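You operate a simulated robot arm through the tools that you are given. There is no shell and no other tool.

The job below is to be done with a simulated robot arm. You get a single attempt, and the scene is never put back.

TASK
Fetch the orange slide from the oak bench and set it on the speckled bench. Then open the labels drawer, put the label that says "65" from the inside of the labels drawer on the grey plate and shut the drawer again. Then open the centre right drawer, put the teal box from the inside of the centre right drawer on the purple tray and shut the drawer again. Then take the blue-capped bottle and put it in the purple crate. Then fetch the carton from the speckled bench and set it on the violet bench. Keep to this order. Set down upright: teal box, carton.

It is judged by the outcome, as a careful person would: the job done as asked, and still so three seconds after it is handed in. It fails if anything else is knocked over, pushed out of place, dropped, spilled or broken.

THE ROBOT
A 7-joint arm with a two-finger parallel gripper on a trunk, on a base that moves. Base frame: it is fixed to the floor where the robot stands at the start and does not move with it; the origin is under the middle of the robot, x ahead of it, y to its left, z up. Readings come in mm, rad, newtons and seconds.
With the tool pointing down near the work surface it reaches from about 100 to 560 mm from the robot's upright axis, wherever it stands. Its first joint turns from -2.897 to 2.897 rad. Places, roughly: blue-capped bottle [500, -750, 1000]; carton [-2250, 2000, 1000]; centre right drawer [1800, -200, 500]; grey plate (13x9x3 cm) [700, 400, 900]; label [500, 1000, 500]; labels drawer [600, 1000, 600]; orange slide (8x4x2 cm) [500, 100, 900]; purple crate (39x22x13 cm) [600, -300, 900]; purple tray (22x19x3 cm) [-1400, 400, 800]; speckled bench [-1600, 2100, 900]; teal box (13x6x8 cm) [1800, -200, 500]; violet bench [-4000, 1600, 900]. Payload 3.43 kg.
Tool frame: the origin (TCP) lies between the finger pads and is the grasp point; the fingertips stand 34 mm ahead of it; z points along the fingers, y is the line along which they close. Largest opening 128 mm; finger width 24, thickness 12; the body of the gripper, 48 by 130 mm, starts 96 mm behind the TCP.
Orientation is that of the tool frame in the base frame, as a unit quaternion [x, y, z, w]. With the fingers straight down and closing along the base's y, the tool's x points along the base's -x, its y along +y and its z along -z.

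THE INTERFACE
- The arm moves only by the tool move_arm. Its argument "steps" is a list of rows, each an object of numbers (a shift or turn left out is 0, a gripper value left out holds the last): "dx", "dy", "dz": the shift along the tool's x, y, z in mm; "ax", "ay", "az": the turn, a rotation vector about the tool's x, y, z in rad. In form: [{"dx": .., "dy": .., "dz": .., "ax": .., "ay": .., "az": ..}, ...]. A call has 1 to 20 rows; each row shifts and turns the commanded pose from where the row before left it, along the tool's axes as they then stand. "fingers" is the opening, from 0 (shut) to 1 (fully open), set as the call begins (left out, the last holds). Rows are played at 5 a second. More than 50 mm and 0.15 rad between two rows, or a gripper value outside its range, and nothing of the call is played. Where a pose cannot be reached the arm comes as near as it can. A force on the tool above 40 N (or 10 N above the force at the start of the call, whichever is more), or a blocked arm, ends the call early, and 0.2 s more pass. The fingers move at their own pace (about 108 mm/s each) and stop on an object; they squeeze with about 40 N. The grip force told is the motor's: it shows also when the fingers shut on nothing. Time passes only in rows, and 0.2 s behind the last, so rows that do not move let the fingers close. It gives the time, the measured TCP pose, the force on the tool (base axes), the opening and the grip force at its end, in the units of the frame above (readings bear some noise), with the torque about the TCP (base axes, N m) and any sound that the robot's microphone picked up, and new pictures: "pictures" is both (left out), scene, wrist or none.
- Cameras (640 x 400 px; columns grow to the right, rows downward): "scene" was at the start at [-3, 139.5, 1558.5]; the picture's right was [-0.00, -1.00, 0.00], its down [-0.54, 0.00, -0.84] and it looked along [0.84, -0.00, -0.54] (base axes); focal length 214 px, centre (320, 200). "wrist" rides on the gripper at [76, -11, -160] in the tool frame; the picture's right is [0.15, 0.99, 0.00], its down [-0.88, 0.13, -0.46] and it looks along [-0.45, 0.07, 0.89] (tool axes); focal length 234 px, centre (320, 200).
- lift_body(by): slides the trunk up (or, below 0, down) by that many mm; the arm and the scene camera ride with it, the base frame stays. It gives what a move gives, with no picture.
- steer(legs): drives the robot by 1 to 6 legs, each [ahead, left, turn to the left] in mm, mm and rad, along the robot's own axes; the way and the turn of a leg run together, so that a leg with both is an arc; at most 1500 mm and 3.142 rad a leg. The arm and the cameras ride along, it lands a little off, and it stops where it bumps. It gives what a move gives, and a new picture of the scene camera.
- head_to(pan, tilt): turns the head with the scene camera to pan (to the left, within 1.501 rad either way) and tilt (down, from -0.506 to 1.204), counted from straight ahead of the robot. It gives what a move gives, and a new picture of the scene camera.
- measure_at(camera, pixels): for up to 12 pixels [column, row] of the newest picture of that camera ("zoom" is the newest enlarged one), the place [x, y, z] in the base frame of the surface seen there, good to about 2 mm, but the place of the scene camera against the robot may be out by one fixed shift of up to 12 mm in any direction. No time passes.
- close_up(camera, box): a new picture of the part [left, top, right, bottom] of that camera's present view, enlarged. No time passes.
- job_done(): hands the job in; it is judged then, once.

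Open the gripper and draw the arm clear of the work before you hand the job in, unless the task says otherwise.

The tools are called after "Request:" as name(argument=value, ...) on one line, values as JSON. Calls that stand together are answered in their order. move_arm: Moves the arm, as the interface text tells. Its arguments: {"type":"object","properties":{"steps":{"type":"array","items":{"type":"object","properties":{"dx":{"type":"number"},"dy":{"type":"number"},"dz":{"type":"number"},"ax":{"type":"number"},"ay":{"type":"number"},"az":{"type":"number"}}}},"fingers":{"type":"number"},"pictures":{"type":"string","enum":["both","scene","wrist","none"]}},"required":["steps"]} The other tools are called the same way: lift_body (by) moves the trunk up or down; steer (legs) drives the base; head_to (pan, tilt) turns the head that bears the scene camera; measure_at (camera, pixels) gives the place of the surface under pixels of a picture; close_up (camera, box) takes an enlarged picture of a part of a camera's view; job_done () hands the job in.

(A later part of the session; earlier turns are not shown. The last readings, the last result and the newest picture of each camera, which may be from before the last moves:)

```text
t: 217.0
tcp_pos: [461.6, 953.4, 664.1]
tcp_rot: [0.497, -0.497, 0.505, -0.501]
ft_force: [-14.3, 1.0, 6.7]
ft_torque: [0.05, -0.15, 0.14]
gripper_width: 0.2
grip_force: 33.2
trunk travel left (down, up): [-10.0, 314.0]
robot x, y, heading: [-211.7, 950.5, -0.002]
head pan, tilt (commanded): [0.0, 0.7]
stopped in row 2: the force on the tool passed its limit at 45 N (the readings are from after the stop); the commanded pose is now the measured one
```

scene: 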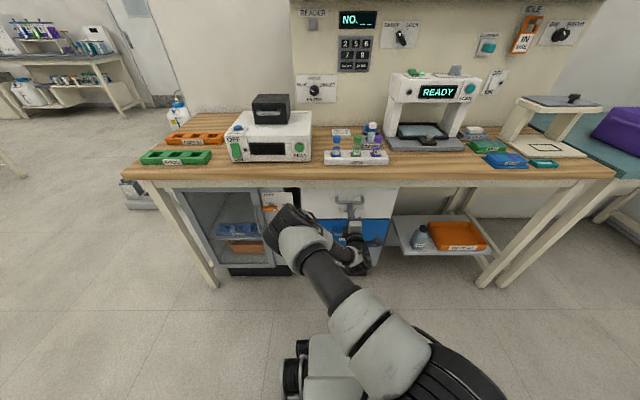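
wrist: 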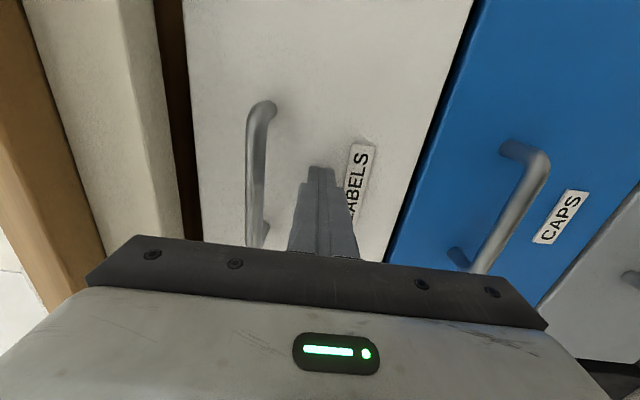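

The white panel is flush with the blue one (496 mm) and meets its stop: drawer shut. I withdraw the tool and back the base off.

Request:
move_arm(steps=[{"dz": -15}, {"dz": -30}, {"dz": -30}, {}], pictures="none")

Request:
steer(legs=[[-60, 0, 0], [0, 1450, 0]])

```text
t: 218.0
tcp_pos: [387.9, 956.4, 662.5]
tcp_rot: [0.497, -0.497, 0.504, -0.502]
ft_force: [-0.6, -0.8, -0.7]
ft_torque: [-0.01, -0.02, -0.01]
gripper_width: 0.0
grip_force: 32.9
trunk travel left (down, up): [-10.0, 314.0]
robot x, y, heading: [-205.6, 948.6, 0.001]
head pan, tilt (commanded): [0.0, 0.7]
```

```text
t: 232.7
tcp_pos: [328.5, 2417.6, 662.4]
tcp_rot: [-0.5, 0.495, -0.502, 0.503]
ft_force: [0.0, 0.1, -0.1]
ft_torque: [0.04, 0.0, 0.0]
gripper_width: 0.0
grip_force: 33.0
trunk travel left (down, up): [-10.0, 314.0]
robot x, y, heading: [-270.1, 2403.5, 0.001]
head pan, tilt (commanded): [0.0, 0.7]
```

scene: 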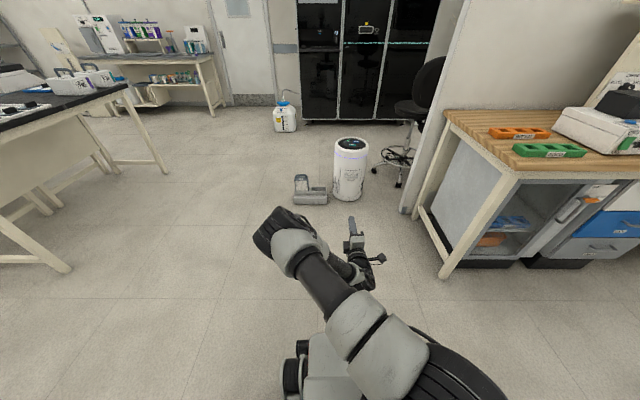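

Past the partition end I can see a chair, bin, and black cabinets. I measure positions for navigation.

Request:
measure_at(camera="scene", pixels=[[349, 200], [310, 202], [285, 130], [340, 120], [380, 120], [402, 212], [402, 187], [430, 90], [465, 60], [378, 155], [215, 112], [165, 175]])

Request:
head_to(pan=-0.5, tilt=0.35)

```text
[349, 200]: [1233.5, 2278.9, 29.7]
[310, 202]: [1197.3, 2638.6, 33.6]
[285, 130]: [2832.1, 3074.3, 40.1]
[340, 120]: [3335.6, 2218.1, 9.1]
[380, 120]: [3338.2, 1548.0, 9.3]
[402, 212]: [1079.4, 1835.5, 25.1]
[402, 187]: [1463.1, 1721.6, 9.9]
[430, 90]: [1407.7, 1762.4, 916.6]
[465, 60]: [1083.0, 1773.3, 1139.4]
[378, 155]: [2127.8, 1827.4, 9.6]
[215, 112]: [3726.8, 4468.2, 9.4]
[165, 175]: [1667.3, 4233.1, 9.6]
```

```text
t: 233.6
tcp_pos: [329.2, 2418.4, 664.3]
tcp_rot: [-0.499, 0.496, -0.502, 0.503]
ft_force: [-0.6, 0.0, 0.0]
ft_torque: [0.03, 0.0, -0.02]
gripper_width: 0.0
grip_force: 33.2
trunk travel left (down, up): [-10.0, 314.0]
robot x, y, heading: [-270.9, 2405.2, 0.009]
head pan, tilt (commanded): [-0.499, 0.351]
```

scene: 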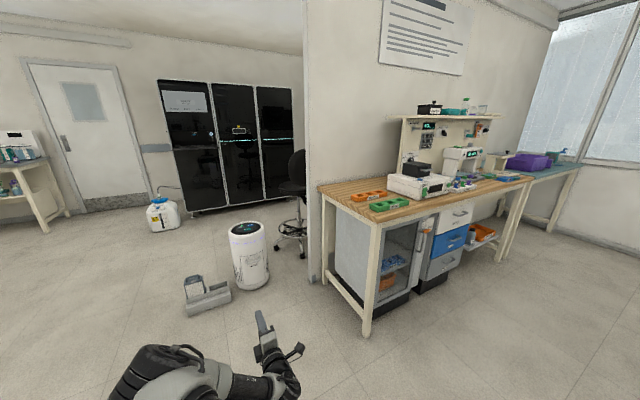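

The partition ends at (1080, 1835); bin at (1233, 2279), vacuum (1200, 2640), chair near (1700, 1760), black cabinets x≈3335. I retract the arm and drive around via y≈3250.

Request:
move_arm(steps=[{"dz": -40}, {"dz": -40}, {"dz": -40}, {"dz": -40}, {"dz": -25}, {}], pictures="none")

Request:
steer(legs=[[0, 850, 0], [1450, 0, 0], [1000, 0, 0]])

```text
t: 235.0
tcp_pos: [142.6, 2417.8, 659.4]
tcp_rot: [-0.499, 0.495, -0.502, 0.503]
ft_force: [0.4, -0.4, 0.0]
ft_torque: [0.0, -0.02, 0.0]
gripper_width: 0.0
grip_force: 33.3
trunk travel left (down, up): [-10.0, 314.0]
robot x, y, heading: [-270.8, 2405.6, 0.005]
head pan, tilt (commanded): [-0.499, 0.351]
```

```text
t: 255.2
tcp_pos: [2560.2, 3283.0, 659.5]
tcp_rot: [-0.501, 0.494, -0.501, 0.504]
ft_force: [0.1, 0.0, -1.2]
ft_torque: [-0.02, -0.02, 0.0]
gripper_width: 0.1
grip_force: 32.6
trunk travel left (down, up): [-10.0, 314.0]
robot x, y, heading: [2149.5, 3267.4, 0.013]
head pan, tilt (commanded): [-0.499, 0.351]
```

scene: 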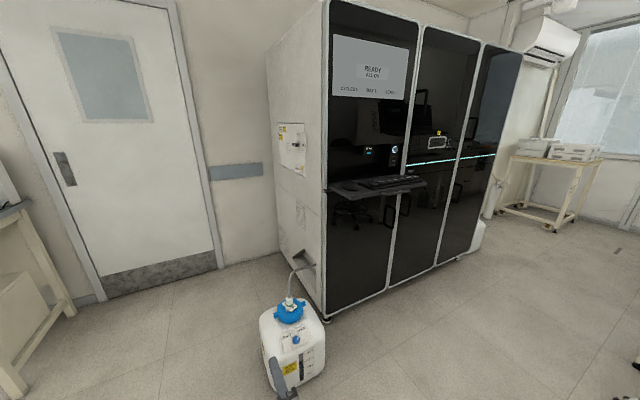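

I'm at (2150, 3267). I turn right to face −y and look into the area behind the partition.

Request:
steer(legs=[[0, 0, -1.584]])

Request:
head_to(pan=0.2, tilt=0.4)

```text
t: 259.5
tcp_pos: [2168.0, 2854.5, 660.3]
tcp_rot: [0.009, -0.703, 0.711, -0.006]
ft_force: [0.0, 0.6, 0.0]
ft_torque: [-0.05, 0.0, -0.01]
gripper_width: 0.0
grip_force: 33.0
trunk travel left (down, up): [-10.0, 314.0]
robot x, y, heading: [2147.7, 3265.5, -1.548]
head pan, tilt (commanded): [-0.499, 0.351]
```

scene: 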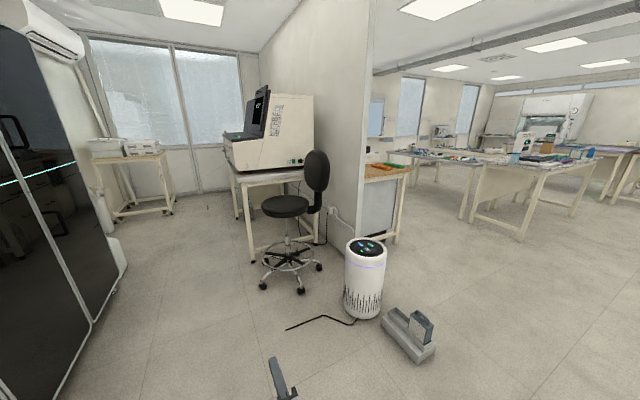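

```text
t: 260.6
tcp_pos: [2168.4, 2853.4, 659.4]
tcp_rot: [0.009, -0.703, 0.711, -0.007]
ft_force: [-0.2, 0.0, 0.6]
ft_torque: [-0.01, -0.01, 0.02]
gripper_width: 0.0
grip_force: 33.3
trunk travel left (down, up): [-10.0, 314.0]
robot x, y, heading: [2143.6, 3265.7, -1.548]
head pan, tilt (commanded): [0.201, 0.4]
```

scene: 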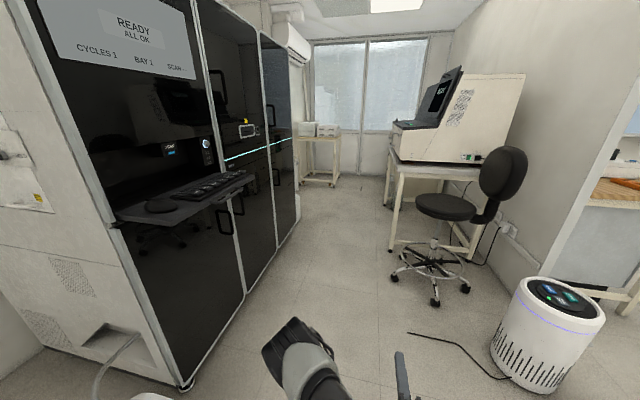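

There's a table with an analyser and a chair along the back of the partition. I measure positions for driving down the corridor.

Request:
measure_at(camera="scene", pixels=[[433, 302], [396, 280], [466, 290], [392, 250], [410, 170], [297, 240], [248, 300], [185, 385], [335, 185], [350, 250], [440, 200], [415, 335]])

Request:
close_up(camera="scene", box=[280, 60, 540, 260])

```text
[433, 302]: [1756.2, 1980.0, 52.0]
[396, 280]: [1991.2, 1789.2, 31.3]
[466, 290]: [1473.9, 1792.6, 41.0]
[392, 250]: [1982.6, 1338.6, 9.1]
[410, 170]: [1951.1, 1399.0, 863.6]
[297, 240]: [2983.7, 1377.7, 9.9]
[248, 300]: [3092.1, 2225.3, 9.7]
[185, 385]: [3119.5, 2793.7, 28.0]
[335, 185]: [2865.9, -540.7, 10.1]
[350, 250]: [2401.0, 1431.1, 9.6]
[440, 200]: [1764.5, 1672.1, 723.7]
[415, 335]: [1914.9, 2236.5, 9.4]
```

```text
2.00 times, centred on (410, 160) of scene
```

zoom: 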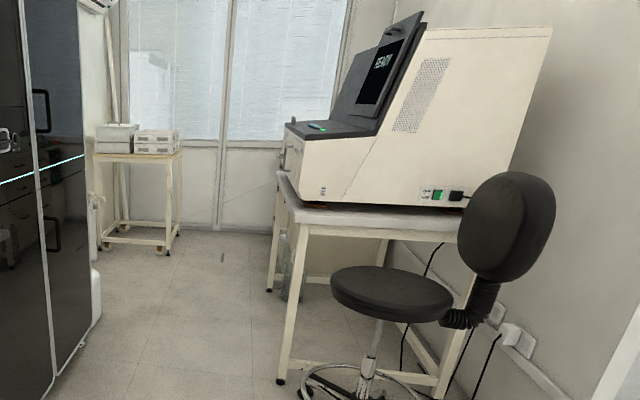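

The corridor runs x≈1990–2980. The reflections hint at a drawer cabinet further along facing +x. I shift to x≈2500 and drive down.

Request:
steer(legs=[[0, 350, -0.022], [1450, 0, 0]])

Request:
head_to(pan=-0.6, tilt=0.45)

```text
t: 271.3
tcp_pos: [2467.9, 1412.1, 658.9]
tcp_rot: [-0.012, -0.703, 0.711, 0.015]
ft_force: [0.6, 0.0, 0.5]
ft_torque: [-0.01, -0.02, 0.01]
gripper_width: 0.0
grip_force: 32.9
trunk travel left (down, up): [-10.0, 314.0]
robot x, y, heading: [2472.2, 1825.6, -1.61]
head pan, tilt (commanded): [0.201, 0.4]
```

scene: 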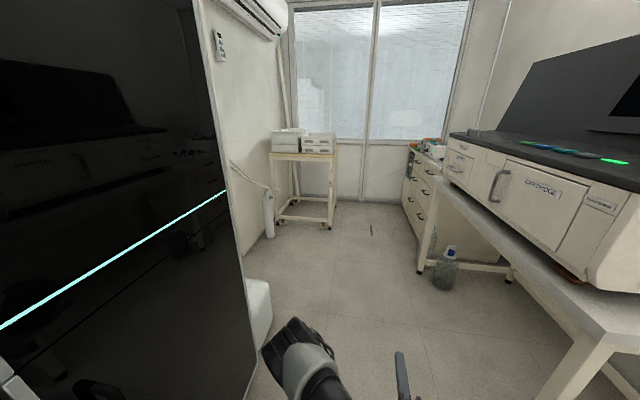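

```text
t: 272.5
tcp_pos: [2467.8, 1412.4, 659.5]
tcp_rot: [-0.013, -0.704, 0.71, 0.015]
ft_force: [0.4, 0.7, -0.7]
ft_torque: [0.01, -0.03, 0.03]
gripper_width: 0.1
grip_force: 32.8
trunk travel left (down, up): [-10.0, 314.0]
robot x, y, heading: [2472.9, 1823.5, -1.611]
head pan, tilt (commanded): [-0.6, 0.45]
```

scene: 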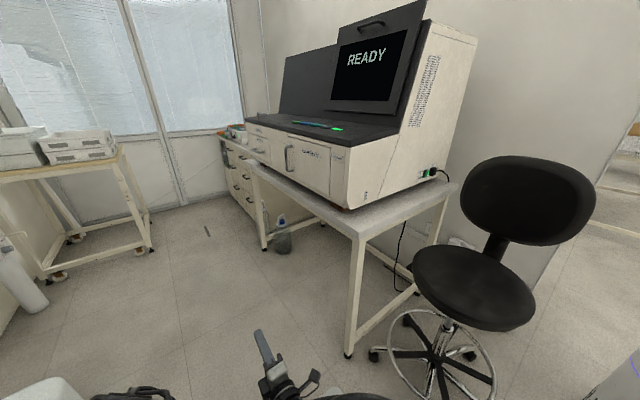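

Beyond the table there's a white drawer cabinet (col ~420 in the earlier picture). I drive another 1250 mm down the corridor, correcting heading.

Request:
steer(legs=[[0, 30, 0.04], [1300, 0, 0]])

Request:
head_to(pan=-0.9, tilt=0.6)

```text
t: 279.6
tcp_pos: [2581.4, 101.0, 659.7]
tcp_rot: [0.023, -0.703, 0.71, -0.022]
ft_force: [0.7, 0.6, -0.4]
ft_torque: [0.01, -0.04, -0.03]
gripper_width: 0.0
grip_force: 33.1
trunk travel left (down, up): [-10.0, 314.0]
robot x, y, heading: [2540.6, 510.4, -1.514]
head pan, tilt (commanded): [-0.6, 0.45]
```

scene: 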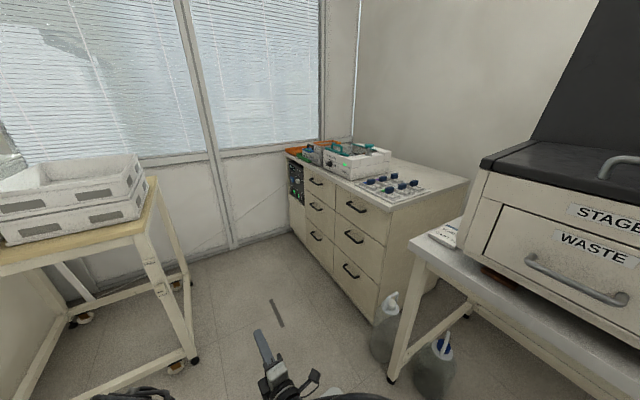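

```text
t: 280.4
tcp_pos: [2581.8, 101.6, 659.7]
tcp_rot: [0.024, -0.703, 0.711, -0.02]
ft_force: [-0.9, -0.2, -0.6]
ft_torque: [0.01, 0.03, 0.01]
gripper_width: 0.0
grip_force: 33.1
trunk travel left (down, up): [-10.0, 314.0]
robot x, y, heading: [2544.4, 509.8, -1.505]
head pan, tilt (commanded): [-0.901, 0.6]
```

scene: 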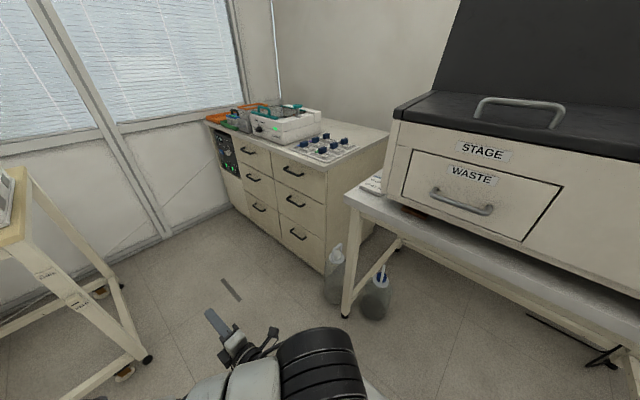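

The cabinet has two columns of three drawers; the right column is the one nearest the table, and "centre right" is its middle drawer, handle at about (295,200). I zoom and measure.

Request:
close_up(camera="scene", box=[200, 100, 400, 300])

Request:
measure_at(camera="scene", pixels=[[295, 201], [297, 171], [298, 234], [253, 178], [310, 215], [280, 190], [325, 235], [335, 290], [325, 175], [345, 300], [375, 305], [350, 205]])

```text
2.00 times, centred on (300, 200) of scene
```

zoom: 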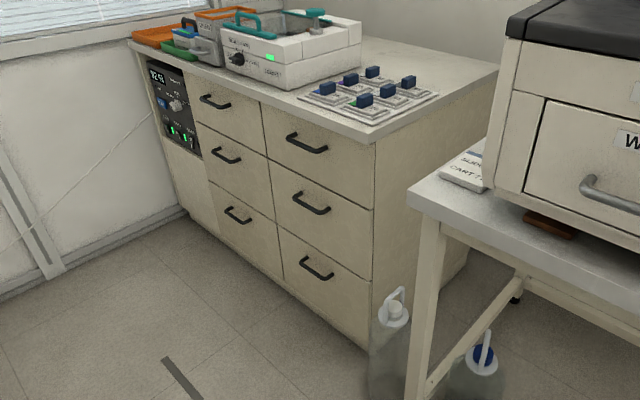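

```text
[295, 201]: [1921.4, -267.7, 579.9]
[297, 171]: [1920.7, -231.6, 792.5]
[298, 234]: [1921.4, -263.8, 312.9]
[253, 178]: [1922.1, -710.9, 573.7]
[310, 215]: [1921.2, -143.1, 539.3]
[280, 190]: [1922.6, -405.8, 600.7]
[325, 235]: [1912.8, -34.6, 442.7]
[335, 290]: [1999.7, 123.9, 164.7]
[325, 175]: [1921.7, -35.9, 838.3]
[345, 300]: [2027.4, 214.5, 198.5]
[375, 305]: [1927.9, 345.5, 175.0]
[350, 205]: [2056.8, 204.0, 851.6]
```

The cabinet front is at x≈1921. I measure the centre-right drawer's handle and edges precisely in the zoom.

Request:
measure_at(camera="zoom", pixels=[[310, 209], [295, 196], [327, 212], [310, 195], [372, 212], [270, 162], [275, 225], [370, 280], [310, 147], [318, 274]])

```text
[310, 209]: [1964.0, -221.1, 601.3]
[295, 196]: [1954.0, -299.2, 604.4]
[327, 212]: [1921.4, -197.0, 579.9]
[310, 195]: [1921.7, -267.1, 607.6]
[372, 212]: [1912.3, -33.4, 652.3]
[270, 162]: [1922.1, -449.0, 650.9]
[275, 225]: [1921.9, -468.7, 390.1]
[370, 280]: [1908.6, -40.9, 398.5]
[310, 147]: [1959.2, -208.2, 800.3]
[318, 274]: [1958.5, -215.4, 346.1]
```

Handle bar of the centre-right drawer: x≈1960, z≈591 (corrected), y≈−300…−165. I check the trolley on the other side of the corridor before turning there.

Request:
measure_at(camera="scene", pixels=[[148, 358], [125, 375], [100, 292], [120, 285], [20, 230], [30, 180], [100, 340], [230, 290], [230, 350]])

Request:
head_to(pan=0.0, tilt=0.6)

```text
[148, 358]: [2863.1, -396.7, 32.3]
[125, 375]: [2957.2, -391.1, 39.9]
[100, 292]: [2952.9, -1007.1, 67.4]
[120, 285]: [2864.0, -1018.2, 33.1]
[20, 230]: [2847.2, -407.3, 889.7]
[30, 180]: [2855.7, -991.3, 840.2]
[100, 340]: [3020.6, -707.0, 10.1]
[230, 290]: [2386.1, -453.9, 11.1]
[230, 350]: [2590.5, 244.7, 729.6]
```

```text
t: 281.6
tcp_pos: [2581.5, 101.4, 661.3]
tcp_rot: [0.023, -0.703, 0.71, -0.022]
ft_force: [0.9, -0.6, -0.5]
ft_torque: [0.0, 0.02, -0.03]
gripper_width: 0.0
grip_force: 33.1
trunk travel left (down, up): [-10.0, 314.0]
robot x, y, heading: [2544.3, 512.9, -1.508]
head pan, tilt (commanded): [0.0, 0.6]
```

scene: 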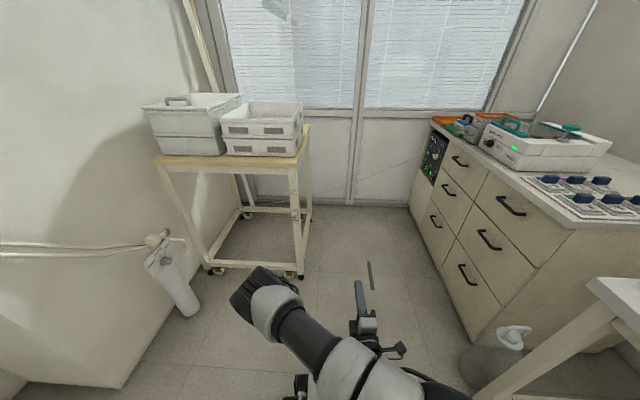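

The trolley occupies x>2855, y<−397. I measure the gas cylinder and wall on the left side too.

Request:
measure_at(camera="scene", pixels=[[185, 310], [160, 250], [120, 385], [230, 330], [60, 250], [210, 270], [300, 275], [500, 340], [525, 360], [600, 300], [470, 390]])

```text
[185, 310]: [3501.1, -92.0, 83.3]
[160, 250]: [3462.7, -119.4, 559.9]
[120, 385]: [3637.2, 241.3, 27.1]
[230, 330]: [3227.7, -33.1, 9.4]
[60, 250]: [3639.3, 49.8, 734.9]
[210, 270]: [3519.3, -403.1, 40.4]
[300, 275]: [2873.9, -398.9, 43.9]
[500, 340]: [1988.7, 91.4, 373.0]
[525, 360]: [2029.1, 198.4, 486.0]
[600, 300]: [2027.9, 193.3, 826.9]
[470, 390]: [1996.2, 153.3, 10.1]
```

There's ample room behind at y>−390. I shift to x≈2690, turn right to face −x, and slide along to y≈−60.

Request:
steer(legs=[[0, 150, 0], [0, 0, -1.634], [0, 560, 0]])

Request:
head_to(pan=0.1, tilt=0.7)

```text
t: 293.3
tcp_pos: [2267.0, -33.7, 659.5]
tcp_rot: [-0.503, -0.492, 0.496, 0.509]
ft_force: [0.1, -0.5, -0.2]
ft_torque: [0.01, 0.02, 0.01]
gripper_width: 0.0
grip_force: 33.4
trunk travel left (down, up): [-10.0, 314.0]
robot x, y, heading: [2680.3, -33.9, 3.118]
head pan, tilt (commanded): [0.0, 0.6]
```

scene: 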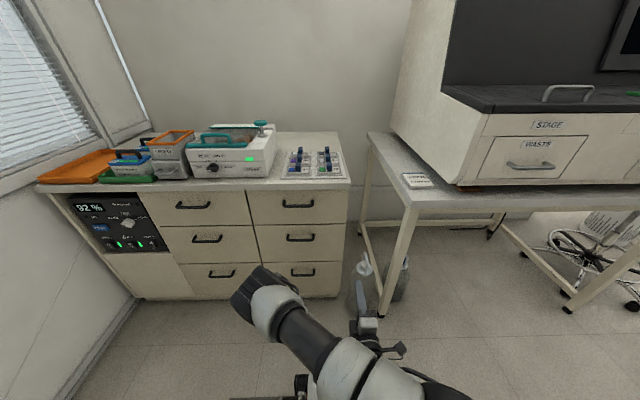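

```text
t: 293.9
tcp_pos: [2267.7, -34.6, 660.5]
tcp_rot: [-0.502, -0.493, 0.496, 0.508]
ft_force: [1.1, 0.3, -0.2]
ft_torque: [0.01, 0.04, -0.01]
gripper_width: 0.0
grip_force: 32.5
trunk travel left (down, up): [-10.0, 314.0]
robot x, y, heading: [2680.4, -27.0, 3.117]
head pan, tilt (commanded): [0.099, 0.7]
```

scene: 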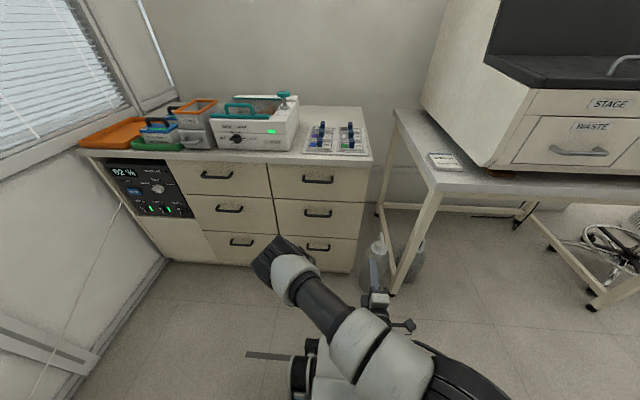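

The camera now faces the cabinet; the centre-right handle is at (318,213). I zoom to check for labels and measure.

Request:
close_up(camera="scene", box=[180, 140, 400, 280])

Request:
measure_at(camera="scene", pixels=[[318, 214], [306, 214], [330, 214], [318, 225], [275, 200], [363, 203], [276, 233], [355, 238], [318, 182], [365, 165], [375, 240], [398, 200]])

```text
2.86 times, centred on (290, 210) of scene
```

zoom: 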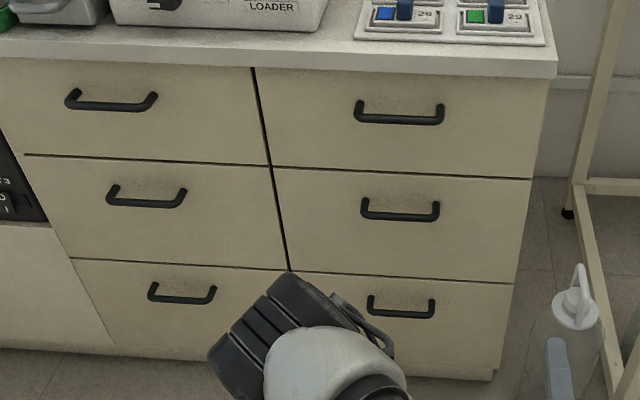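

```text
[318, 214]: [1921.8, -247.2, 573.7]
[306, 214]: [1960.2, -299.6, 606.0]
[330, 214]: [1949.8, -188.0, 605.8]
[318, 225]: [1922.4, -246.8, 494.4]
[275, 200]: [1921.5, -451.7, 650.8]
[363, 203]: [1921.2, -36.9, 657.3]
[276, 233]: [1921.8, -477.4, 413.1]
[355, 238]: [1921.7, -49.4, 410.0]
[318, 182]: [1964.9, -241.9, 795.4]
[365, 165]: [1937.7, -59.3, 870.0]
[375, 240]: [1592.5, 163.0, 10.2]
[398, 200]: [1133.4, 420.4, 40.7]
```

I measure the middle-right handle bar in the zoom at (400,216).

Request:
measure_at(camera="zoom", pixels=[[400, 217], [385, 216], [415, 218], [366, 205], [436, 208], [400, 200], [400, 235], [557, 62], [535, 180]])

```text
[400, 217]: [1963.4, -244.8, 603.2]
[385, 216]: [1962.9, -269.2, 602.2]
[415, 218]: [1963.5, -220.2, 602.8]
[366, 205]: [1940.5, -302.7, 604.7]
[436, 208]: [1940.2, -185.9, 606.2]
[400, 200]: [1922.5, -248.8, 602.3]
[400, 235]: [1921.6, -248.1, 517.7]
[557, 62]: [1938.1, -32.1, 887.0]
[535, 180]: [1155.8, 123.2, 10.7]
```

Handle bar front ≈ x 1961, z≈594, y −302…−186. I drive ahead 130 mm with a small heading correction, then bring the open gripper in front of the handle.

Request:
steer(legs=[[130, 10, 0.024]])

Request:
move_arm(steps=[{"dx": -42, "dy": 13}, {"dx": -42, "dy": 13}, {"dx": -42, "dy": 13}, {"dx": -42, "dy": 13}, {"dx": -32, "dy": 13}, {}], fingers=0.5)

```text
t: 295.2
tcp_pos: [2135.4, -51.4, 659.9]
tcp_rot: [-0.497, -0.498, 0.502, 0.504]
ft_force: [0.6, -0.8, -0.1]
ft_torque: [-0.03, 0.03, 0.01]
gripper_width: 0.1
grip_force: 33.2
trunk travel left (down, up): [-10.0, 314.0]
robot x, y, heading: [2545.7, -38.8, 3.135]
head pan, tilt (commanded): [0.099, 0.7]
```

scene: 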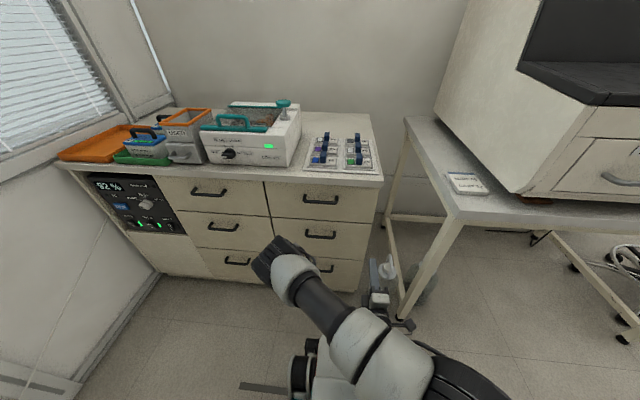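

```text
t: 296.6
tcp_pos: [2133.9, -255.0, 592.4]
tcp_rot: [-0.497, -0.499, 0.501, 0.503]
ft_force: [0.0, -0.4, 0.6]
ft_torque: [-0.02, 0.02, -0.03]
gripper_width: 64.2
grip_force: 0.1
trunk travel left (down, up): [-10.0, 314.0]
robot x, y, heading: [2543.7, -37.4, 3.143]
head pan, tilt (commanded): [0.099, 0.7]
```

scene: 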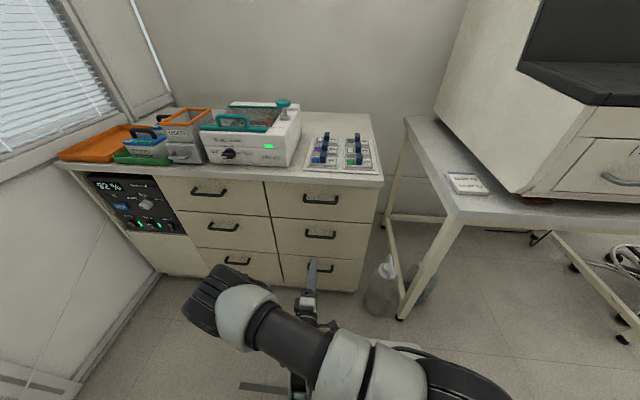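
wrist: 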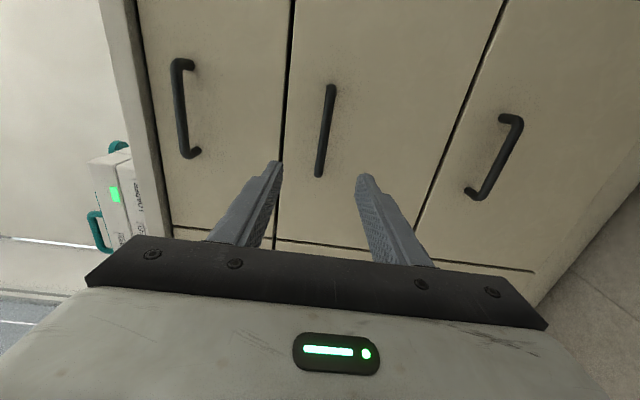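

The middle handle sits at (325,130) in the wrist view, between the fingers. I measure it.

Request:
measure_at(camera="wrist", pixels=[[325, 130], [322, 155], [328, 105], [330, 88], [320, 175], [345, 130], [305, 130], [290, 130], [440, 150]])

```text
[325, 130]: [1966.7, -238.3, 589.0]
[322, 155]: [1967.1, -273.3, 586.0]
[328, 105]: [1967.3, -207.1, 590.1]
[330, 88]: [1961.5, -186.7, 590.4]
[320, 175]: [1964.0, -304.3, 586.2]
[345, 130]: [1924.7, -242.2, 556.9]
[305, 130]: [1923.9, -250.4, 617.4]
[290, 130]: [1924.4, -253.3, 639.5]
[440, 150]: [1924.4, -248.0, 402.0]
```

Bar centre ≈ (1961, −246, 588.5); drawer face 1924.5. I advance to TCP x≈1974 and then close.

Request:
move_arm(steps=[{"dx": 9, "dy": 3, "dz": 40}, {"dz": 40}, {"dz": 40}, {"dz": 25}, {}])

```text
t: 297.8
tcp_pos: [1991.1, -240.8, 590.4]
tcp_rot: [-0.498, -0.498, 0.501, 0.504]
ft_force: [0.0, -0.1, -0.5]
ft_torque: [0.01, 0.01, 0.0]
gripper_width: 64.0
grip_force: 0.0
trunk travel left (down, up): [-10.0, 314.0]
robot x, y, heading: [2542.9, -36.5, 3.139]
head pan, tilt (commanded): [0.099, 0.7]
```

scene: 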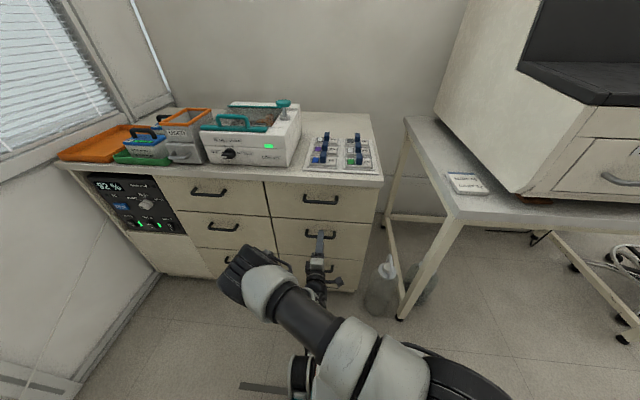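
wrist: 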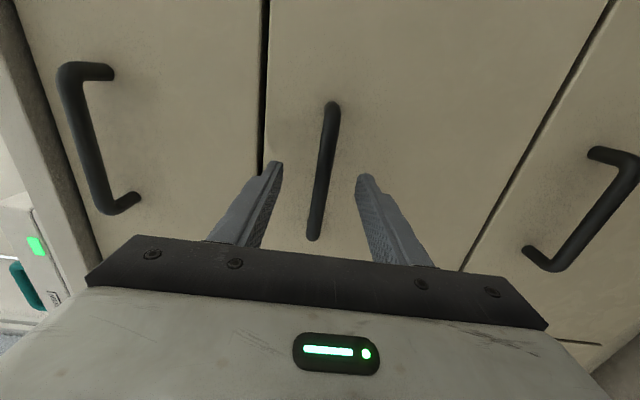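

Centred on the bar. I advance the last 17 mm, adjust 2 mm, and close the gripper.

Request:
move_arm(steps=[{"dz": 10, "dx": -4, "dy": 1}, {"dz": 7}, {}], pictures="none")

Request:
move_arm(steps=[{}, {}, {}, {}], fingers=0.0, pictures="wrist")

```text
t: 298.6
tcp_pos: [1972.9, -245.4, 590.8]
tcp_rot: [-0.498, -0.497, 0.501, 0.503]
ft_force: [0.0, -0.3, 0.2]
ft_torque: [0.0, -0.03, 0.0]
gripper_width: 63.9
grip_force: 0.1
trunk travel left (down, up): [-10.0, 314.0]
robot x, y, heading: [2545.9, -38.2, 3.139]
head pan, tilt (commanded): [0.099, 0.7]
```

```text
t: 299.6
tcp_pos: [1972.2, -246.5, 588.6]
tcp_rot: [-0.498, -0.499, 0.5, 0.502]
ft_force: [0.0, 0.1, -14.7]
ft_torque: [-0.47, -0.19, 0.0]
gripper_width: 13.9
grip_force: 45.0
trunk travel left (down, up): [-10.0, 314.0]
robot x, y, heading: [2547.8, -39.0, 3.143]
head pan, tilt (commanded): [0.099, 0.7]
```

wrist: 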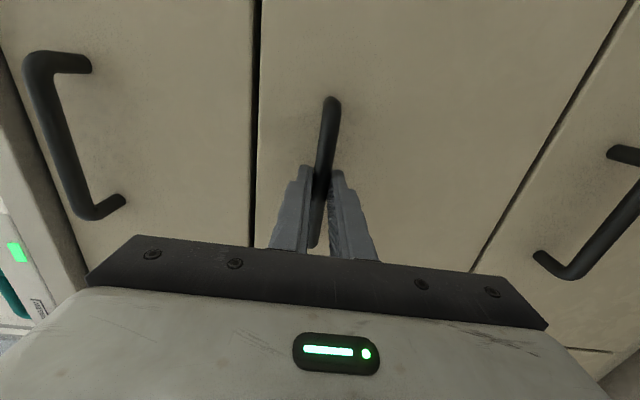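

Gripped (13.9 mm). I relieve 2 mm in z, then pull 60 mm.

Request:
move_arm(steps=[{"dy": 2}, {"dz": -10}, {"dz": -15}, {"dz": -15}, {"dz": -20}, {}])

```text
t: 301.0
tcp_pos: [2030.7, -246.2, 588.4]
tcp_rot: [-0.497, -0.498, 0.502, 0.504]
ft_force: [1.6, 2.7, 1.3]
ft_torque: [-0.28, 0.06, 1.23]
gripper_width: 13.7
grip_force: 45.0
trunk travel left (down, up): [-10.0, 314.0]
robot x, y, heading: [2552.7, -42.0, 3.144]
head pan, tilt (commanded): [0.099, 0.7]
```

scene: 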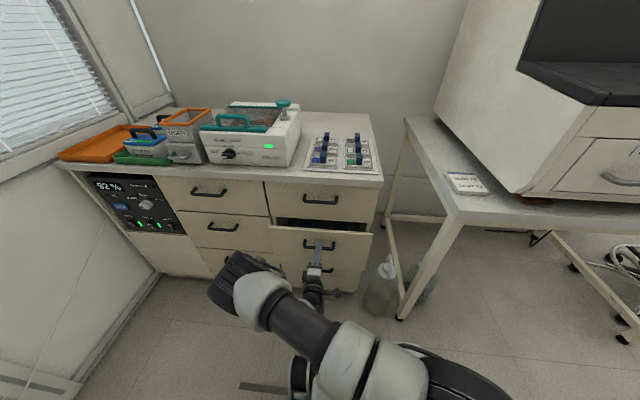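
wrist: 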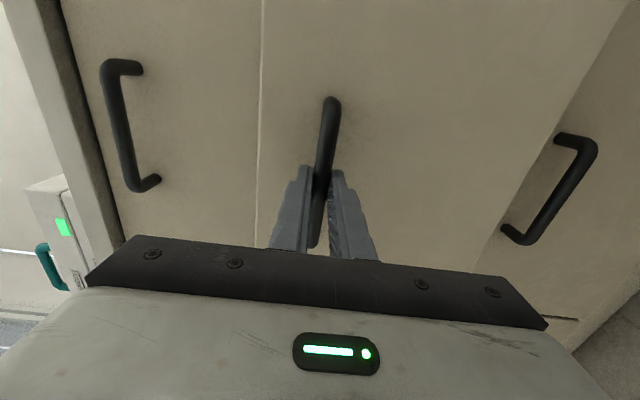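

The drawer moves. I pull 90 mm more with the arm.

Request:
move_arm(steps=[{"dz": -18}, {"dz": -18}, {"dz": -18}, {"dz": -18}, {"dz": -18}, {}], pictures="scene")

```text
t: 302.4
tcp_pos: [2125.0, -245.7, 588.8]
tcp_rot: [-0.496, -0.498, 0.502, 0.503]
ft_force: [1.2, -7.4, 9.9]
ft_torque: [-0.29, 0.11, -0.04]
gripper_width: 13.6
grip_force: 44.9
trunk travel left (down, up): [-10.0, 314.0]
robot x, y, heading: [2547.1, -37.3, 3.142]
head pan, tilt (commanded): [0.099, 0.7]
```

scene: 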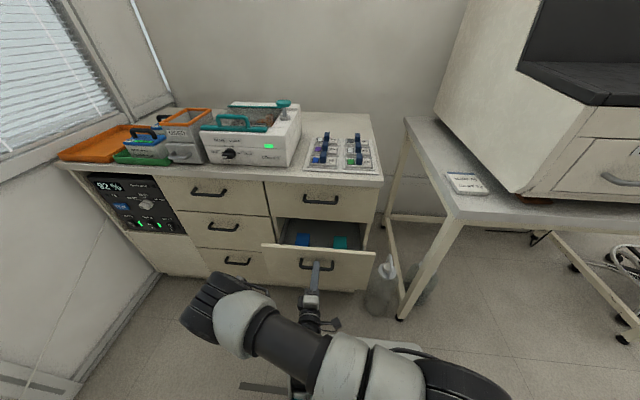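

I can see a blue and a teal box inside. The drawer is 152 mm open; I now pull by driving the base back 110 mm while holding the handle.

Request:
steer(legs=[[-110, 0, 0]])

```text
t: 303.6
tcp_pos: [2236.1, -245.6, 589.4]
tcp_rot: [-0.496, -0.498, 0.502, 0.504]
ft_force: [-0.3, -9.0, 15.2]
ft_torque: [-0.27, 0.19, 0.3]
gripper_width: 13.8
grip_force: 44.9
trunk travel left (down, up): [-10.0, 314.0]
robot x, y, heading: [2657.3, -42.4, 3.14]
head pan, tilt (commanded): [0.099, 0.7]
```

scene: 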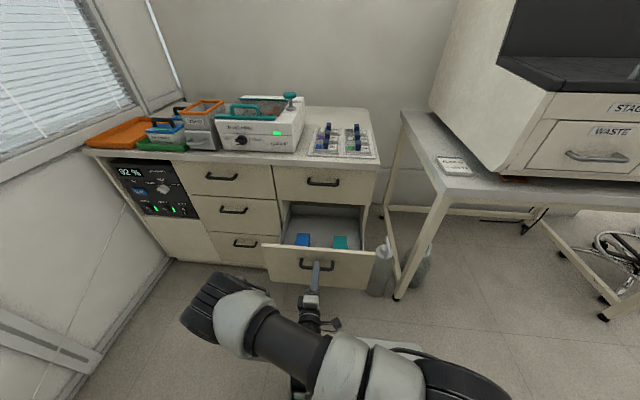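

The drawer is ~264 mm open. I zoom in on the contents and measure the teal box.

Request:
close_up(camera="scene", box=[260, 190, 400, 290])

Request:
measure_at(camera="scene", pixels=[[340, 242], [302, 240], [340, 236], [320, 220], [350, 215], [290, 225], [365, 235], [320, 258]])

```text
4.00 times, centred on (330, 240) of scene
```

zoom: 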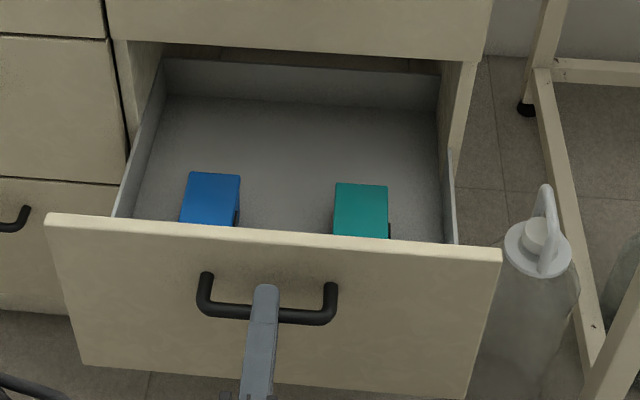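

```text
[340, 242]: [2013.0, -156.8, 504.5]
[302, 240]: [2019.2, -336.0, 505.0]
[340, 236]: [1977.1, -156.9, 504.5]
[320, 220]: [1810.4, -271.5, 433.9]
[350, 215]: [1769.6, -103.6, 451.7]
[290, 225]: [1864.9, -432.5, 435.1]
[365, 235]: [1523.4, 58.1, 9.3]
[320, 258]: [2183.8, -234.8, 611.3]
```

The teal box (top z≈495) is at about (2030, −157). To get clear of the top drawer's handle above, I open another 60 mm by driving back.

Request:
move_arm(steps=[{"dy": -1.5, "dx": -1}, {}], pictures="none")

Request:
steer(legs=[[-60, 0, 0]])

```text
t: 304.2
tcp_pos: [2235.8, -246.4, 588.4]
tcp_rot: [-0.498, -0.498, 0.501, 0.503]
ft_force: [0.3, 10.0, -6.7]
ft_torque: [-0.41, -0.03, 1.14]
gripper_width: 13.7
grip_force: 45.0
trunk travel left (down, up): [-10.0, 314.0]
robot x, y, heading: [2658.5, -42.7, 3.137]
head pan, tilt (commanded): [0.099, 0.7]
```

```text
t: 305.2
tcp_pos: [2296.5, -245.2, 588.0]
tcp_rot: [-0.498, -0.498, 0.501, 0.504]
ft_force: [0.7, 16.1, -13.7]
ft_torque: [-0.38, -0.09, -0.52]
gripper_width: 13.7
grip_force: 44.8
trunk travel left (down, up): [-10.0, 314.0]
robot x, y, heading: [2720.1, -40.0, 3.142]
head pan, tilt (commanded): [0.099, 0.7]
```

scene: 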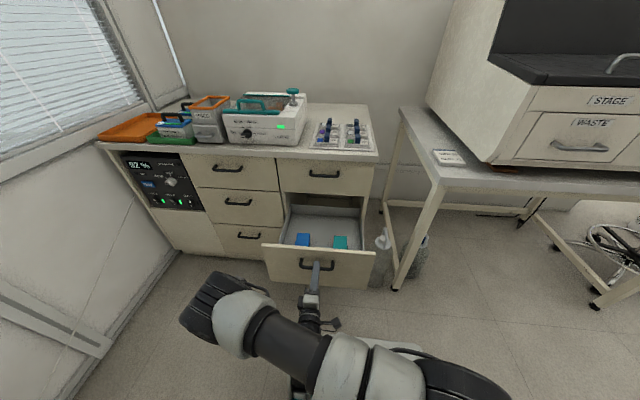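

Opened ~324 mm. I release the handle and back away 120 mm, then raise the trunk.

Request:
move_arm(steps=[{}, {}, {}], fingers=0.5, pictures="wrist")

Request:
steer(legs=[[-120, 0, 0]])

Request:
lift_body(by=240)

```text
t: 306.0
tcp_pos: [2295.0, -244.6, 589.5]
tcp_rot: [-0.497, -0.499, 0.5, 0.504]
ft_force: [0.0, -0.7, 0.7]
ft_torque: [-0.02, 0.0, 0.01]
gripper_width: 64.1
grip_force: 0.0
trunk travel left (down, up): [-10.0, 314.0]
robot x, y, heading: [2719.4, -41.6, 3.142]
head pan, tilt (commanded): [0.099, 0.7]
```

wrist: 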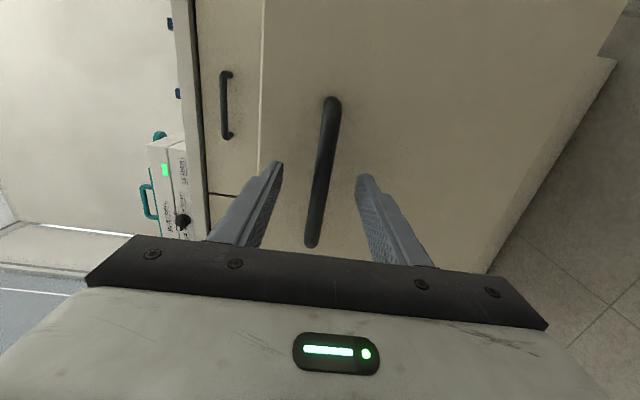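

```text
t: 307.2
tcp_pos: [2415.8, -246.7, 589.1]
tcp_rot: [-0.497, -0.498, 0.5, 0.505]
ft_force: [-0.2, 0.1, 0.1]
ft_torque: [0.02, -0.04, 0.01]
gripper_width: 64.3
grip_force: 0.1
trunk travel left (down, up): [-10.0, 314.0]
robot x, y, heading: [2839.3, -41.0, -3.14]
head pan, tilt (commanded): [0.099, 0.7]
```

scene: 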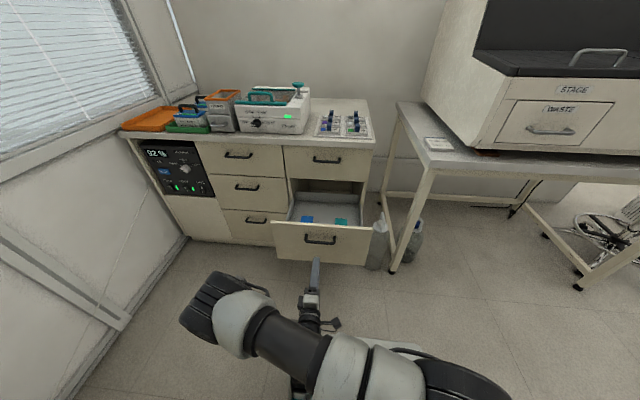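

```text
t: 309.7
tcp_pos: [2416.4, -247.1, 829.9]
tcp_rot: [-0.497, -0.498, 0.501, 0.504]
ft_force: [0.1, -0.8, -0.1]
ft_torque: [0.01, 0.0, -0.02]
gripper_width: 64.0
grip_force: 0.0
trunk travel left (down, up): [-250.0, 74.0]
robot x, y, heading: [2840.1, -38.9, -3.141]
head pan, tilt (commanded): [0.099, 0.7]
```

I roll and pitch the tool back to pointing down (fingers closing across the box's 6 cm width), first moving up and forward a little.

Request:
move_arm(steps=[{"dz": 35, "dy": -30}, {"dz": 35, "dy": -30}, {"az": 0.1428}, {"az": 0.1428}, {"az": 0.1428}, {"az": 0.1428}, {"az": 0.1428}, {"az": 0.1428}, {"az": 0.1428}, {"az": 0.1428}, {"az": 0.1428}, {"az": 0.1428}, {"az": 0.1428}, {}], pictures="none")

Request:
move_arm(steps=[{"ay": 0.1428}, {"ay": 0.1428}, {"ay": 0.1428}, {"ay": 0.1428}, {"ay": 0.1428}, {"ay": 0.1428}, {"ay": 0.1428}, {"ay": 0.1428}, {"ay": 0.1428}, {"ay": 0.1428}, {"ay": 0.1428}, {}, {}])

```text
t: 312.7
tcp_pos: [2348.4, -245.9, 887.6]
tcp_rot: [-0.704, 0.0, 0.71, 0.002]
ft_force: [0.2, -0.9, -0.1]
ft_torque: [0.04, -0.01, 0.01]
gripper_width: 64.1
grip_force: 0.0
trunk travel left (down, up): [-250.0, 74.0]
robot x, y, heading: [2840.7, -43.0, -3.142]
head pan, tilt (commanded): [0.099, 0.7]
```

```text
t: 315.5
tcp_pos: [2347.7, -246.8, 889.3]
tcp_rot: [1.0, -0.001, -0.003, -0.003]
ft_force: [-0.2, -0.4, 0.1]
ft_torque: [0.05, -0.01, 0.02]
gripper_width: 63.7
grip_force: 0.0
trunk travel left (down, up): [-250.0, 74.0]
robot x, y, heading: [2843.5, -39.7, -3.144]
head pan, tilt (commanded): [0.099, 0.7]
```

scene: 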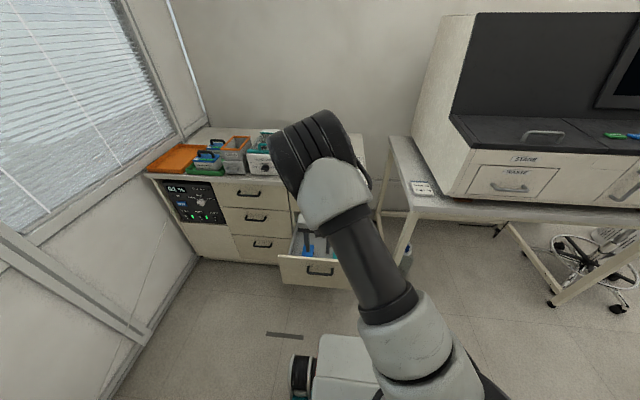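
wrist: 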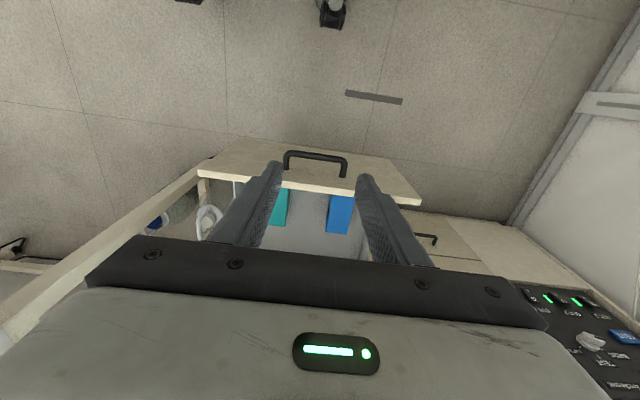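

Tool points down (x=+x, y=−y). I drive ahead 230 mm so the drawer interior is in reach, keeping clear of the open drawer's handle (x≈2291).

Request:
steer(legs=[[225, 0, 0]])

Request:
move_arm(steps=[{"dy": -35}, {"dy": -35}, {"dx": 20}, {}], fingers=0.8)

```text
t: 317.3
tcp_pos: [2118.5, -250.6, 890.2]
tcp_rot: [1.0, 0.001, -0.006, -0.002]
ft_force: [0.2, -0.2, -0.3]
ft_torque: [0.01, 0.0, -0.01]
gripper_width: 63.8
grip_force: 0.1
trunk travel left (down, up): [-250.0, 74.0]
robot x, y, heading: [2615.9, -43.6, -3.135]
head pan, tilt (commanded): [0.099, 0.7]
```

scene: 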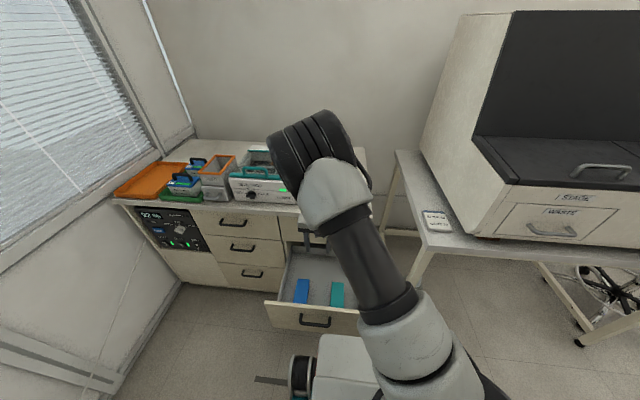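

```text
t: 318.3
tcp_pos: [2139.4, -178.8, 890.2]
tcp_rot: [1.0, 0.001, -0.006, -0.003]
ft_force: [-0.1, -0.1, -0.3]
ft_torque: [0.0, 0.0, -0.01]
gripper_width: 102.3
grip_force: 0.0
trunk travel left (down, up): [-250.0, 74.0]
robot x, y, heading: [2611.7, -40.2, -3.133]
head pan, tilt (commanded): [0.099, 0.7]
```

scene: 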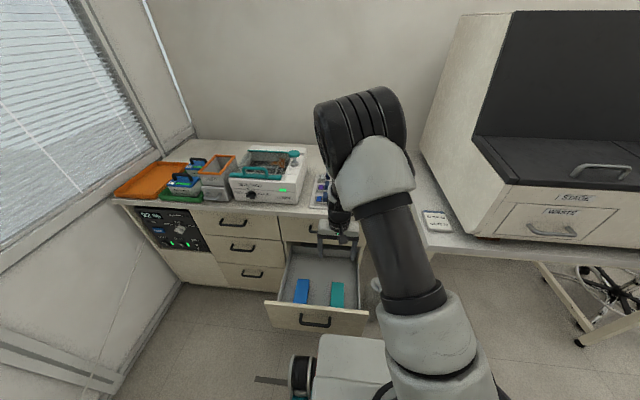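
wrist: 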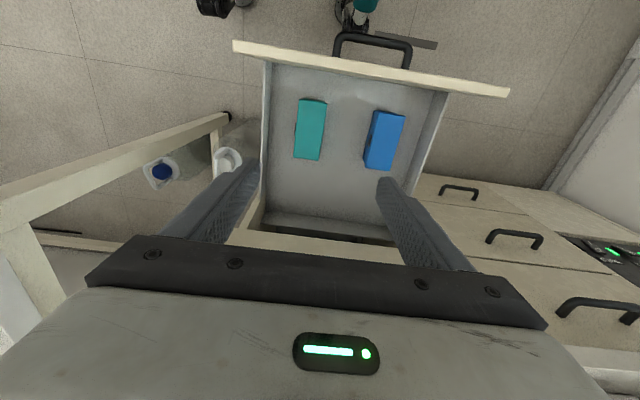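

Both boxes are visible from above: teal at (311,129). I measure it.

Request:
measure_at(camera="wrist", pixels=[[311, 129], [300, 101], [326, 104], [320, 157], [295, 155], [345, 130], [345, 180], [270, 130], [320, 55], [320, 215]])

Request:
close_up(camera="wrist", box=[250, 40, 450, 240])

```text
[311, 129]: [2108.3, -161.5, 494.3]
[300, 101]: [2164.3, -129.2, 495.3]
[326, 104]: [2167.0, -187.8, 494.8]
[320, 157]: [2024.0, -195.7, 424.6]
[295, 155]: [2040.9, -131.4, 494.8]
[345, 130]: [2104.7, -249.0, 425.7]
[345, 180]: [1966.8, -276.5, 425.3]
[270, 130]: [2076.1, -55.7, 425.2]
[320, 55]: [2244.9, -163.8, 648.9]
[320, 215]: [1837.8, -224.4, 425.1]
```

```text
2.00 times, centred on (350, 140) of wrist
```

zoom: 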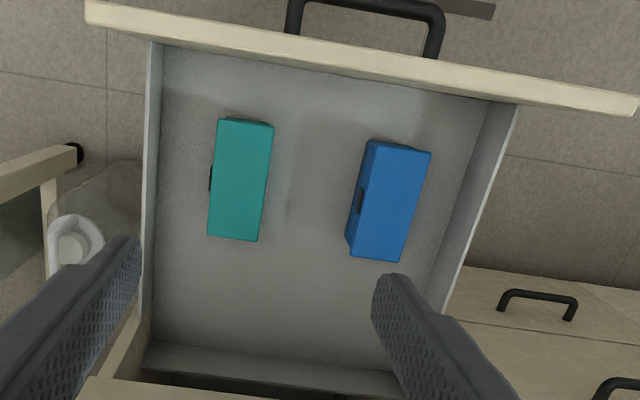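

Teal box: x 2039–2167, y −190…−129, top 494.8, floor 425. I move above its centre and descend partway to check.

Request:
move_arm(steps=[{"dx": -18, "dy": -9.5}, {"dx": -18, "dy": -9.5}, {"dz": 45}, {"dz": 45}, {"dz": 45}, {"dz": 45}, {"dz": 45}, {"dz": 45}, {}])

```text
t: 320.3
tcp_pos: [2095.6, -161.4, 619.8]
tcp_rot: [1.0, 0.001, -0.005, -0.003]
ft_force: [0.5, 0.1, 0.2]
ft_torque: [-0.01, 0.0, 0.0]
gripper_width: 102.7
grip_force: 0.0
trunk travel left (down, up): [-250.0, 74.0]
robot x, y, heading: [2616.5, -40.9, -3.136]
head pan, tilt (commanded): [0.099, 0.7]
```

scene: 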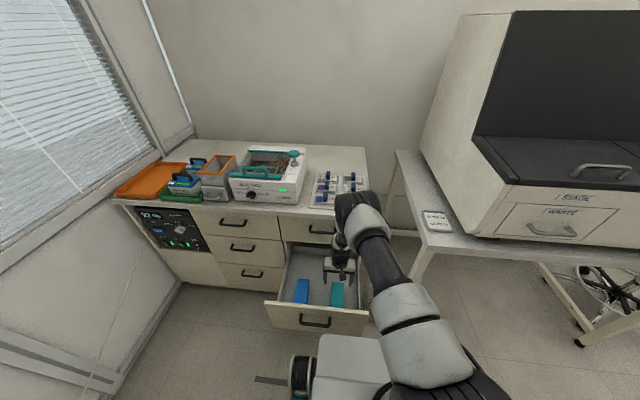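
wrist: 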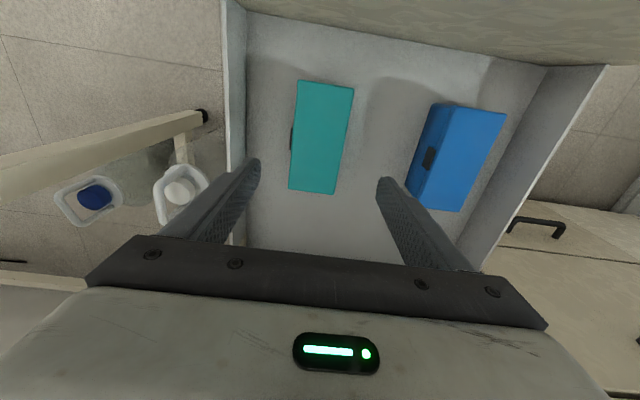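

I'm 125 mm above the box top. I re-measure the box from this closer range.

Request:
measure_at(camera="wrist", pixels=[[320, 137], [299, 83], [352, 89], [335, 192], [290, 188], [293, 135], [345, 135], [300, 30], [255, 165], [385, 180]])

```text
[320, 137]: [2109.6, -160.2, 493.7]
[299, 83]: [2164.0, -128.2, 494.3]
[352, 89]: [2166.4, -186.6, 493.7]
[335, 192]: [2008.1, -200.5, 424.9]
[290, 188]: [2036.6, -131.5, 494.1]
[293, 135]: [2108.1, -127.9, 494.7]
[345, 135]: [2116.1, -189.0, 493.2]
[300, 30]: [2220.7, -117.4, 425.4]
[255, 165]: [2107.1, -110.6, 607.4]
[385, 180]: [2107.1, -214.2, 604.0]
```

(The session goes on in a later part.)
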